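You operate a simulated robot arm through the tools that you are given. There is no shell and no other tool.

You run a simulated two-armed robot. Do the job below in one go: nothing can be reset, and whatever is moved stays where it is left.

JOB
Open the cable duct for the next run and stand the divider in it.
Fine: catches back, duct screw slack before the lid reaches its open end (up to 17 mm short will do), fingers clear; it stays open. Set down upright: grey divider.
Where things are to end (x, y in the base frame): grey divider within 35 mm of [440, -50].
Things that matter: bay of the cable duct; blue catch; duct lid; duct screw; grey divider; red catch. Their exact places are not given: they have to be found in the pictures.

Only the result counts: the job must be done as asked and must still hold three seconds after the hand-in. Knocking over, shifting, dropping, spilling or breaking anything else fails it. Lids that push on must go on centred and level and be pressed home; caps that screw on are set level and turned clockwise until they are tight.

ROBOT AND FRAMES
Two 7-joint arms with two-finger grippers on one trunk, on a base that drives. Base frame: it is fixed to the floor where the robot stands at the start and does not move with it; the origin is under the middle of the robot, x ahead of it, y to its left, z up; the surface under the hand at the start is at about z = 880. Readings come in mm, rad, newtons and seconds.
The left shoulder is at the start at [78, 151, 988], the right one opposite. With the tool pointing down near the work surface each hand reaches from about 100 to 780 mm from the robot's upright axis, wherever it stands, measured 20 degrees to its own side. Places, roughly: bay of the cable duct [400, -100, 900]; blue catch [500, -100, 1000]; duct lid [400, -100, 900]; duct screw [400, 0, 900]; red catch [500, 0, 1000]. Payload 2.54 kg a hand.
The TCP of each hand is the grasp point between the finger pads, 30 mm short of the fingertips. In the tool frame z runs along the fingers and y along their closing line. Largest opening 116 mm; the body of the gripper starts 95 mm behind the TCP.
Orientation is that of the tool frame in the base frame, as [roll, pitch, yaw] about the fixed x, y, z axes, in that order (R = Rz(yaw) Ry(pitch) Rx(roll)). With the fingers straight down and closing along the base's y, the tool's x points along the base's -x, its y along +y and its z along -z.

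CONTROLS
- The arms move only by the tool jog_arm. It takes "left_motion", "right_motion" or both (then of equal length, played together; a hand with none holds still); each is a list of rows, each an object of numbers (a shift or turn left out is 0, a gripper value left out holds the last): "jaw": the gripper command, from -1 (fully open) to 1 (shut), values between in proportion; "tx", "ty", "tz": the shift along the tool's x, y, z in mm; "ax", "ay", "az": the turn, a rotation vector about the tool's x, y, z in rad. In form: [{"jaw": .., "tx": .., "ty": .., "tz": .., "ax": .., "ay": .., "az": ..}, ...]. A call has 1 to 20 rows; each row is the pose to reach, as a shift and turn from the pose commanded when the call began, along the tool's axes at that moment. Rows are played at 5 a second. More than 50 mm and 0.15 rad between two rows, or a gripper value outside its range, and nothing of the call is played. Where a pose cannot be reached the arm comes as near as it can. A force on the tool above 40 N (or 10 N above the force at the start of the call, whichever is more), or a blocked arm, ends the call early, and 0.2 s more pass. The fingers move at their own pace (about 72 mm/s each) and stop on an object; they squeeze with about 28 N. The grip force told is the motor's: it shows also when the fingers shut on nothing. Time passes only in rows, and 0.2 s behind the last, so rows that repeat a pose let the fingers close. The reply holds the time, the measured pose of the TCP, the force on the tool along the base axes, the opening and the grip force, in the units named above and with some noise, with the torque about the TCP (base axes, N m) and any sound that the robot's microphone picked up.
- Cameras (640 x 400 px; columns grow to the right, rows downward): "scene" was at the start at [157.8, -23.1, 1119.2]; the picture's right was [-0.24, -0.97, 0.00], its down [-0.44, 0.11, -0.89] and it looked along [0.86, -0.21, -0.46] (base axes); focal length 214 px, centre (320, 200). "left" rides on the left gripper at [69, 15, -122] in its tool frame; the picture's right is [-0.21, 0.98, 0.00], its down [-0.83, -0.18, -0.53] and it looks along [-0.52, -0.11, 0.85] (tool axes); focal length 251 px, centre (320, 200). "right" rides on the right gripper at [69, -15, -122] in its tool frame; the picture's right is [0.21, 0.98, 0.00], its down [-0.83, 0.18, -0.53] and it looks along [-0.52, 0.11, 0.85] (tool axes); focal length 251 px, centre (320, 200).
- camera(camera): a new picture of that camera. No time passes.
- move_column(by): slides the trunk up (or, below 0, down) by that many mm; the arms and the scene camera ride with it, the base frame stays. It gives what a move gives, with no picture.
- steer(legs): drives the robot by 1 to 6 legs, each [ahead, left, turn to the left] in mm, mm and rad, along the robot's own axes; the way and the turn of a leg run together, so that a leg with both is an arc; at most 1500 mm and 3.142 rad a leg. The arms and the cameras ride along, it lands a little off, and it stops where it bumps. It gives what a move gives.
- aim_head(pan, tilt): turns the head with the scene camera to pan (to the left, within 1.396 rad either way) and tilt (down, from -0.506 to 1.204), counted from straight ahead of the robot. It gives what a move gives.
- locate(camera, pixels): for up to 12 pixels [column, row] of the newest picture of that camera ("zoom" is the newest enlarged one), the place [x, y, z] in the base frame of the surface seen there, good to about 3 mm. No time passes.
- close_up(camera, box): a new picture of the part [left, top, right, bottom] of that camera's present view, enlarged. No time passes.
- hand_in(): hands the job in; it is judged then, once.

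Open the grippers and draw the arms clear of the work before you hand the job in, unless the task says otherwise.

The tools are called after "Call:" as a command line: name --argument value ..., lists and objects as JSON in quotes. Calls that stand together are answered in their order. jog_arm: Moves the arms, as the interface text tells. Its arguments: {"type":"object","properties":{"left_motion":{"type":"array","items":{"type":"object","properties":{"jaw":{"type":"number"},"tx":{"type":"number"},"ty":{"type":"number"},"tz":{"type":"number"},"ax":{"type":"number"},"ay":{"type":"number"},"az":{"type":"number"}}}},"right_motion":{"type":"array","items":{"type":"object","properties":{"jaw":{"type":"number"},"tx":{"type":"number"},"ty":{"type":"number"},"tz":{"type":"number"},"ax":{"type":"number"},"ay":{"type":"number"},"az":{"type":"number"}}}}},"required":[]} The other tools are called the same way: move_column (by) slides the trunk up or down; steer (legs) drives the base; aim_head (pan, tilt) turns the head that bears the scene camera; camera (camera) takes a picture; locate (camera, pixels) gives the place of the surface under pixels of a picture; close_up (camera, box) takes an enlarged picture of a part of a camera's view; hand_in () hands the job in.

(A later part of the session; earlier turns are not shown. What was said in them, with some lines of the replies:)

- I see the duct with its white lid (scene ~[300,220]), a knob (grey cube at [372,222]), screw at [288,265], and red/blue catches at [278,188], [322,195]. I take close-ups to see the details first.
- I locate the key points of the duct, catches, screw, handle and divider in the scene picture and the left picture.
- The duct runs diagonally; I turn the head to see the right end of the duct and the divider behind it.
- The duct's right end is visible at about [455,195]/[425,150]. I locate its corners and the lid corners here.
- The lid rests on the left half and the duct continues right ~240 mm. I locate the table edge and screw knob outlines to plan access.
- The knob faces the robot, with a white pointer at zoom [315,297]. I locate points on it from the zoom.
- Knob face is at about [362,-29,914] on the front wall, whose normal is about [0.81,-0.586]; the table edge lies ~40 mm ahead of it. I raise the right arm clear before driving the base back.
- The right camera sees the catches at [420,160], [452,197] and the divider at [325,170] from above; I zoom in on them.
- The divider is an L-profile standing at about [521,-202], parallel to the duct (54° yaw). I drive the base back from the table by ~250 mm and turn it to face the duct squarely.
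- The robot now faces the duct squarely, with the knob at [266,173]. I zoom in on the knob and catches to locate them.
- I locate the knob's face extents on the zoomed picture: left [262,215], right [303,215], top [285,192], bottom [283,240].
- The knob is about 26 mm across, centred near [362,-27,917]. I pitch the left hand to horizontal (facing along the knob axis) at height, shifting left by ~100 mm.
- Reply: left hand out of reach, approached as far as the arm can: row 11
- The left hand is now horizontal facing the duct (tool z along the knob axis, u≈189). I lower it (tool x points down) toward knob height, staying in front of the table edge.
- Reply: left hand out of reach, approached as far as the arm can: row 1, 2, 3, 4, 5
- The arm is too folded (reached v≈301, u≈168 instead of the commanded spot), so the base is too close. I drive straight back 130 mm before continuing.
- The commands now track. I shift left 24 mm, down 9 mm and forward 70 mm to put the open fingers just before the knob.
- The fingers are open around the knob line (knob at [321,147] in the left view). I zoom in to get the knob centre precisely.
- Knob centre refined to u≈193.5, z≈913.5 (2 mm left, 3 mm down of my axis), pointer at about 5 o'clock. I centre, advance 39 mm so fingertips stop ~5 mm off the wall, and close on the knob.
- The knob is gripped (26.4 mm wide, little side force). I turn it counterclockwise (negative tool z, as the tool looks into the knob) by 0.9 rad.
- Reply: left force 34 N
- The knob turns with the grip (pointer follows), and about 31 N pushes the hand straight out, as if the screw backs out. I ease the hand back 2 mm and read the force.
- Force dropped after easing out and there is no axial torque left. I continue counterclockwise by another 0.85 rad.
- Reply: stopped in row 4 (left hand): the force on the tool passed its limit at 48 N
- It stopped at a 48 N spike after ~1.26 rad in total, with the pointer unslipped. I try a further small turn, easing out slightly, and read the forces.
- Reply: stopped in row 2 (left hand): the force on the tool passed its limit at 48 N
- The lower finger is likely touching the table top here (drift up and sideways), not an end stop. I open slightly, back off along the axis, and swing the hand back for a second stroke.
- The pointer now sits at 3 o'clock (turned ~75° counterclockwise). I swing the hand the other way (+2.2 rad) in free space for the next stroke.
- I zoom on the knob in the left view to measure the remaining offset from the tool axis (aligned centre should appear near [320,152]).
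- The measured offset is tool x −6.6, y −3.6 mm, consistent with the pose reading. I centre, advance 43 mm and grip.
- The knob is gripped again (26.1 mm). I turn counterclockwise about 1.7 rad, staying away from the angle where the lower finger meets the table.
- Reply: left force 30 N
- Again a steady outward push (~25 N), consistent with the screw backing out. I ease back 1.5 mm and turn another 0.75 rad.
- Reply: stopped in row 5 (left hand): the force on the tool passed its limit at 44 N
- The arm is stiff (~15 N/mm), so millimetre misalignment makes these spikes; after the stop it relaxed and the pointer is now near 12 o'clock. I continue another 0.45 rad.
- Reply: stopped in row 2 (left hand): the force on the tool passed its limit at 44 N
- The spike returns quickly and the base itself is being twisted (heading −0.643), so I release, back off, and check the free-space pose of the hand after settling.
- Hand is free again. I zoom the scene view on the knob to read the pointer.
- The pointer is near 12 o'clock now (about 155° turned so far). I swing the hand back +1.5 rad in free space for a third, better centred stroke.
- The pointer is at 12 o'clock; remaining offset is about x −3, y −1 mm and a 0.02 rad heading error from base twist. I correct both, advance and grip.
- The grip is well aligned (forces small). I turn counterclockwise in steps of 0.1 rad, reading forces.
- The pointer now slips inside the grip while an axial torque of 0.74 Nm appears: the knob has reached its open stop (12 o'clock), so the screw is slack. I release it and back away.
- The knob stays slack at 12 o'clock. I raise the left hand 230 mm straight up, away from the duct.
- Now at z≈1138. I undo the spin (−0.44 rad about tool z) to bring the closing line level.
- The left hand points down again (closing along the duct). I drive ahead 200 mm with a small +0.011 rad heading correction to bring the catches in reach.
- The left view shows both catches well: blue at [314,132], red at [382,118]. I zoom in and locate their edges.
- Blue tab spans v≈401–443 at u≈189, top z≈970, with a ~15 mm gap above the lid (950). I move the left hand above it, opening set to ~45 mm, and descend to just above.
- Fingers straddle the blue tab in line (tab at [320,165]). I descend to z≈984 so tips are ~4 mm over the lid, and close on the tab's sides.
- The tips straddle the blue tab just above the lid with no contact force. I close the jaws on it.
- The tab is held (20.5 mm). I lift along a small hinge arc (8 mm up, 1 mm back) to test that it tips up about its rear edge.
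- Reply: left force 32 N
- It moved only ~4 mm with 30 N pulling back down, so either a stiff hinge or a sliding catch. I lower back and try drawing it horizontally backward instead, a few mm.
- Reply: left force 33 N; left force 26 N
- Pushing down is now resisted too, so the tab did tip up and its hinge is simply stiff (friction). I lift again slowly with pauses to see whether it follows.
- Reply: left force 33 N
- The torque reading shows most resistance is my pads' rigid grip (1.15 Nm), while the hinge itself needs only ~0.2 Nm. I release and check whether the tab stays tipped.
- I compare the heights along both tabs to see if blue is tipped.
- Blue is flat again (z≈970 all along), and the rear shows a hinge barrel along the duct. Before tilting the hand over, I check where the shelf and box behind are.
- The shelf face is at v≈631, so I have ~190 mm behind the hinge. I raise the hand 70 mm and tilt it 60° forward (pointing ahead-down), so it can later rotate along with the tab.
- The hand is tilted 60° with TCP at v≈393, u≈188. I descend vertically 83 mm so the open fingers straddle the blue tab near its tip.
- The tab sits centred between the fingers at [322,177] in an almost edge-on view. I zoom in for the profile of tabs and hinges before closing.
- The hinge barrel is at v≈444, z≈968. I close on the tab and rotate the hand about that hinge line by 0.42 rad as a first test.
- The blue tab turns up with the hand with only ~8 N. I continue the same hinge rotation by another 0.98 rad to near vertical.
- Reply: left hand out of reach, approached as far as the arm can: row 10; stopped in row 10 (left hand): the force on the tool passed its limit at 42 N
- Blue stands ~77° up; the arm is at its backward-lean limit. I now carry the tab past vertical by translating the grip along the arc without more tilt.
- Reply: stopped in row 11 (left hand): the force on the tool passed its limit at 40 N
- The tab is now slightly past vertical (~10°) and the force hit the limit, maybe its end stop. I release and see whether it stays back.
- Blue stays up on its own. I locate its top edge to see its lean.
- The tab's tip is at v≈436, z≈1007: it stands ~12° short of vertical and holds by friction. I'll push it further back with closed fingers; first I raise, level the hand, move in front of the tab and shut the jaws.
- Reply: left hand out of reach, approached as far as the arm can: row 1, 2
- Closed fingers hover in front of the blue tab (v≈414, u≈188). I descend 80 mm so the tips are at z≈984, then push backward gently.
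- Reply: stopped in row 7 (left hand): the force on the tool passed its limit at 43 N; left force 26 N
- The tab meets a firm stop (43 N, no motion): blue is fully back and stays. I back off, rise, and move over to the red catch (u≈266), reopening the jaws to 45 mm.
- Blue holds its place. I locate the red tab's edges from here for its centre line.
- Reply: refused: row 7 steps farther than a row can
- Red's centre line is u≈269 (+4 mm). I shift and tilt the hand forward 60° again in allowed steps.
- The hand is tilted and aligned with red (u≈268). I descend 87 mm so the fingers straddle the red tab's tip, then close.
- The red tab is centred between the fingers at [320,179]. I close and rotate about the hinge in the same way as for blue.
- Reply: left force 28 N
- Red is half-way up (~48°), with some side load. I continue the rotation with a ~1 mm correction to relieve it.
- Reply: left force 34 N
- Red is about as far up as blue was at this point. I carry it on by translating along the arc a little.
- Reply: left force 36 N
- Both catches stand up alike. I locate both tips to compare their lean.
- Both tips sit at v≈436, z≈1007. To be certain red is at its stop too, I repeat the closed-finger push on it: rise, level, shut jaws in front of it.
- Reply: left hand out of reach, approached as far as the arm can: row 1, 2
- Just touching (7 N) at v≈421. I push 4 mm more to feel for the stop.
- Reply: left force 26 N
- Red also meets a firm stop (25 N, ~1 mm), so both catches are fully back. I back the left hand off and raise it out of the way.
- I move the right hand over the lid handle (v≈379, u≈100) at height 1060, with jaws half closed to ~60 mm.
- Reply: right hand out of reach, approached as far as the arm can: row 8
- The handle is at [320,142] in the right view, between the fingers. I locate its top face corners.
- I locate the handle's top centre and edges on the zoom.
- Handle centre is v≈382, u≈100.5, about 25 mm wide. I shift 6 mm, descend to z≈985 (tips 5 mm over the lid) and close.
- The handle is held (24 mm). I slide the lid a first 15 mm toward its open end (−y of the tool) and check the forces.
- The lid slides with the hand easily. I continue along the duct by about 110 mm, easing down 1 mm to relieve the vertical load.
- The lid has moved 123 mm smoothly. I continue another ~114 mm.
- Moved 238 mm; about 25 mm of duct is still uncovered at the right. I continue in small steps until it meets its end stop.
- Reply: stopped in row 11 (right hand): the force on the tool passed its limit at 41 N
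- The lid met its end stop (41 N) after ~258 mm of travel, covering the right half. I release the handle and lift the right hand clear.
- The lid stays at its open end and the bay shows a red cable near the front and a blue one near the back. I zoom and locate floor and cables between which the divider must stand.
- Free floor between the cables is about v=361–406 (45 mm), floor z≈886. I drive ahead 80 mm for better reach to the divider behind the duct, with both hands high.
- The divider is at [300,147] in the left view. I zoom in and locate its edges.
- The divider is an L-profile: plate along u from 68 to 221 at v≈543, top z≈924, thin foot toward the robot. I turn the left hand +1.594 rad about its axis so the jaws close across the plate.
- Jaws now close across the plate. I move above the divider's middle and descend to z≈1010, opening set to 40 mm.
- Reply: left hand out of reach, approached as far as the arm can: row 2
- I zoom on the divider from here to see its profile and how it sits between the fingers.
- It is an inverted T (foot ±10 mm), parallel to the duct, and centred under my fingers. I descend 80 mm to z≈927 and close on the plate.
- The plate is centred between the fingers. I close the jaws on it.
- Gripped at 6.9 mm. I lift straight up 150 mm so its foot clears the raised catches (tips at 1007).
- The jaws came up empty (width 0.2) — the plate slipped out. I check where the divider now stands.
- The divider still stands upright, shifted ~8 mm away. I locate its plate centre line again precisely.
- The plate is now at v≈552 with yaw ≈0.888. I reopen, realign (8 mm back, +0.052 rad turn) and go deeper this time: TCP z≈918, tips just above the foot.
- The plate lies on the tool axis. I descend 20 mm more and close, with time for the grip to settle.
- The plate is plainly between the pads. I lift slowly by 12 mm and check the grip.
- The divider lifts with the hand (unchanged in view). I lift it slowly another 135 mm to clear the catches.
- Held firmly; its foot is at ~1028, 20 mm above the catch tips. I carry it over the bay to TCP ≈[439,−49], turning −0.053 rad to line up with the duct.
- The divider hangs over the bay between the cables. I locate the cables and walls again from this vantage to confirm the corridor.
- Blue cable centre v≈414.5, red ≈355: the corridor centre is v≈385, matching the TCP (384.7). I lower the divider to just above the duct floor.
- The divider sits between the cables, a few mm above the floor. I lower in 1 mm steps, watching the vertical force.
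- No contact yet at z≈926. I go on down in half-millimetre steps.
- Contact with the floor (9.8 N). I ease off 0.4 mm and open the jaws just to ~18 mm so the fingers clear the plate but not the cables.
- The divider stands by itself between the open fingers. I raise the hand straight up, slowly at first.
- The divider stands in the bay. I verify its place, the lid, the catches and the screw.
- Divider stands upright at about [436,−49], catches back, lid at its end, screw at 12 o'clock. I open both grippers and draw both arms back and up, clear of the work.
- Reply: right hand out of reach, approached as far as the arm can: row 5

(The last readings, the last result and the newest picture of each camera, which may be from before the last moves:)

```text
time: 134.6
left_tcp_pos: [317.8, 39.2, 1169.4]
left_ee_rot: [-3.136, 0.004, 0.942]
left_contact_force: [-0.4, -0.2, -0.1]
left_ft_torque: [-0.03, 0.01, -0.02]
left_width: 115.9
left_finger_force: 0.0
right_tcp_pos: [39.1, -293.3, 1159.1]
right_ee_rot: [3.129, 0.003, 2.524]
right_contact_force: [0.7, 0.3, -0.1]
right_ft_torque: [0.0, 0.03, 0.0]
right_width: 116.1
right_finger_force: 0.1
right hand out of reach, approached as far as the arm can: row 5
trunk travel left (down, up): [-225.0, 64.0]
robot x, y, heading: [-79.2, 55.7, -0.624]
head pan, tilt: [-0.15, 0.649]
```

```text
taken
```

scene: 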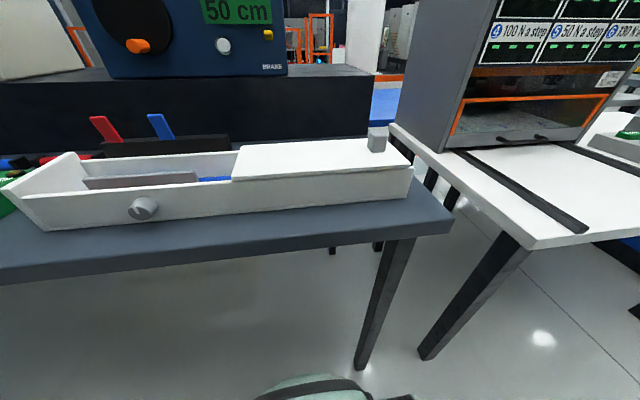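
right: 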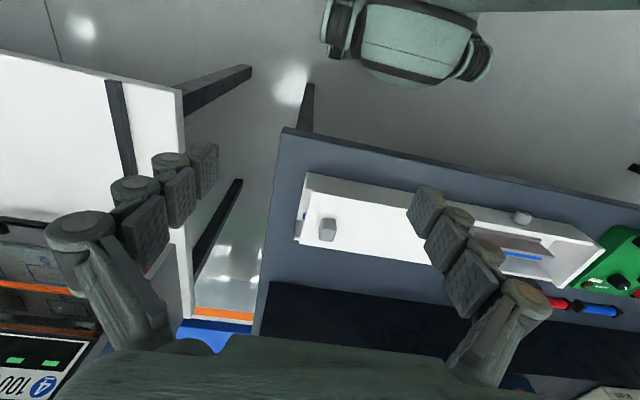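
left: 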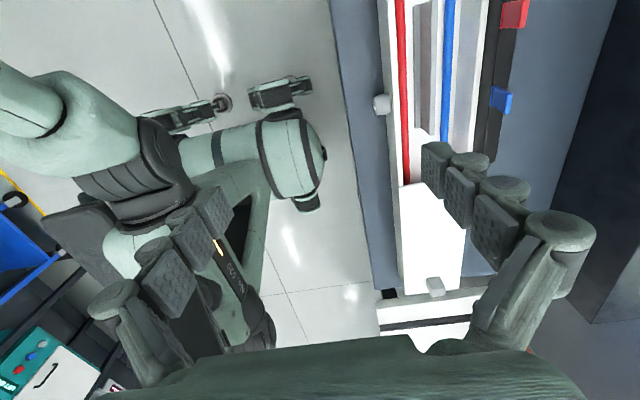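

A sliver of the duct shows left of the lid's end at [303,225] in the right view. I zoom in to measure how far the lid is from its end.

Call:
close_up --camera "right" --box '[280, 160, 380, 260]'

Call:
locate --camera "right" --pixels '[[308, 176], [312, 182], [297, 238], [302, 240], [303, 215], [307, 210], [327, 229], [330, 243], [300, 225], [306, 225]]'

```text
4.00 times, centred on (330, 210) of right
```

zoom: 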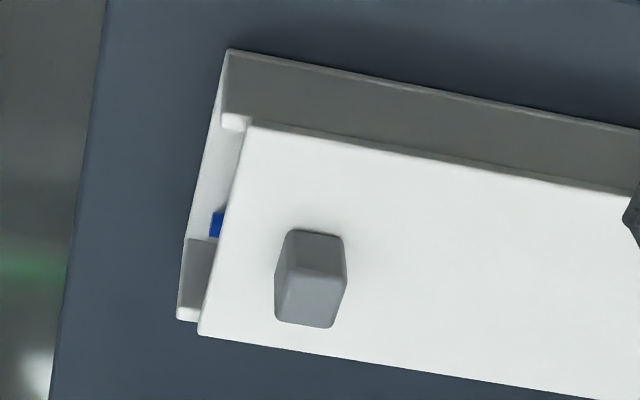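

```text
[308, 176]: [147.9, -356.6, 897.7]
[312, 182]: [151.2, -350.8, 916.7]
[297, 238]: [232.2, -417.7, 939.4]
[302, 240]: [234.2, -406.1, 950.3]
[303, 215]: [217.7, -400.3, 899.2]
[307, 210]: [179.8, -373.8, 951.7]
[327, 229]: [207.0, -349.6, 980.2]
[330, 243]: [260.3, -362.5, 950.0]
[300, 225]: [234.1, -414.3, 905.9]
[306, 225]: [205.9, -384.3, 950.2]
```

The lid's end is only ~8 mm from the duct's end and it stopped hard there, with the handle unmoved since release; the divider stands at ~[436,−49], both catches are back, screw is slack and both open hands are clear. I hand the job in.

Call:
hand_in

```text
The job is handed in.
```

The duct is open and the divider is standing in it. I've handed the job in, but I don't have the verdict.

- **Screw:** turned about 155° anticlockwise until it hit its stop; the pointer now sits at 12 o'clock. I did this before touching the lid.
- **Catches:** red and blue are both tipped back against their stops, about 78° from flat, and stay there on their own.
- **Lid:** slid about 258 mm until it stopped hard (41 N). Its edge is about 8 mm short of the end of the duct, and it had not moved when I last checked.
- **Grey divider:** standing upright between the two cables at about [436, -49], roughly 4 mm from the target. The first time I lifted it, it slipped out of the jaws and stayed upright but shifted about 8 mm. The second grip held.
- **Arms:** both grippers are open and drawn back clear of the duct.

The cables and the other items around the duct looked undisturbed in the last pictures.
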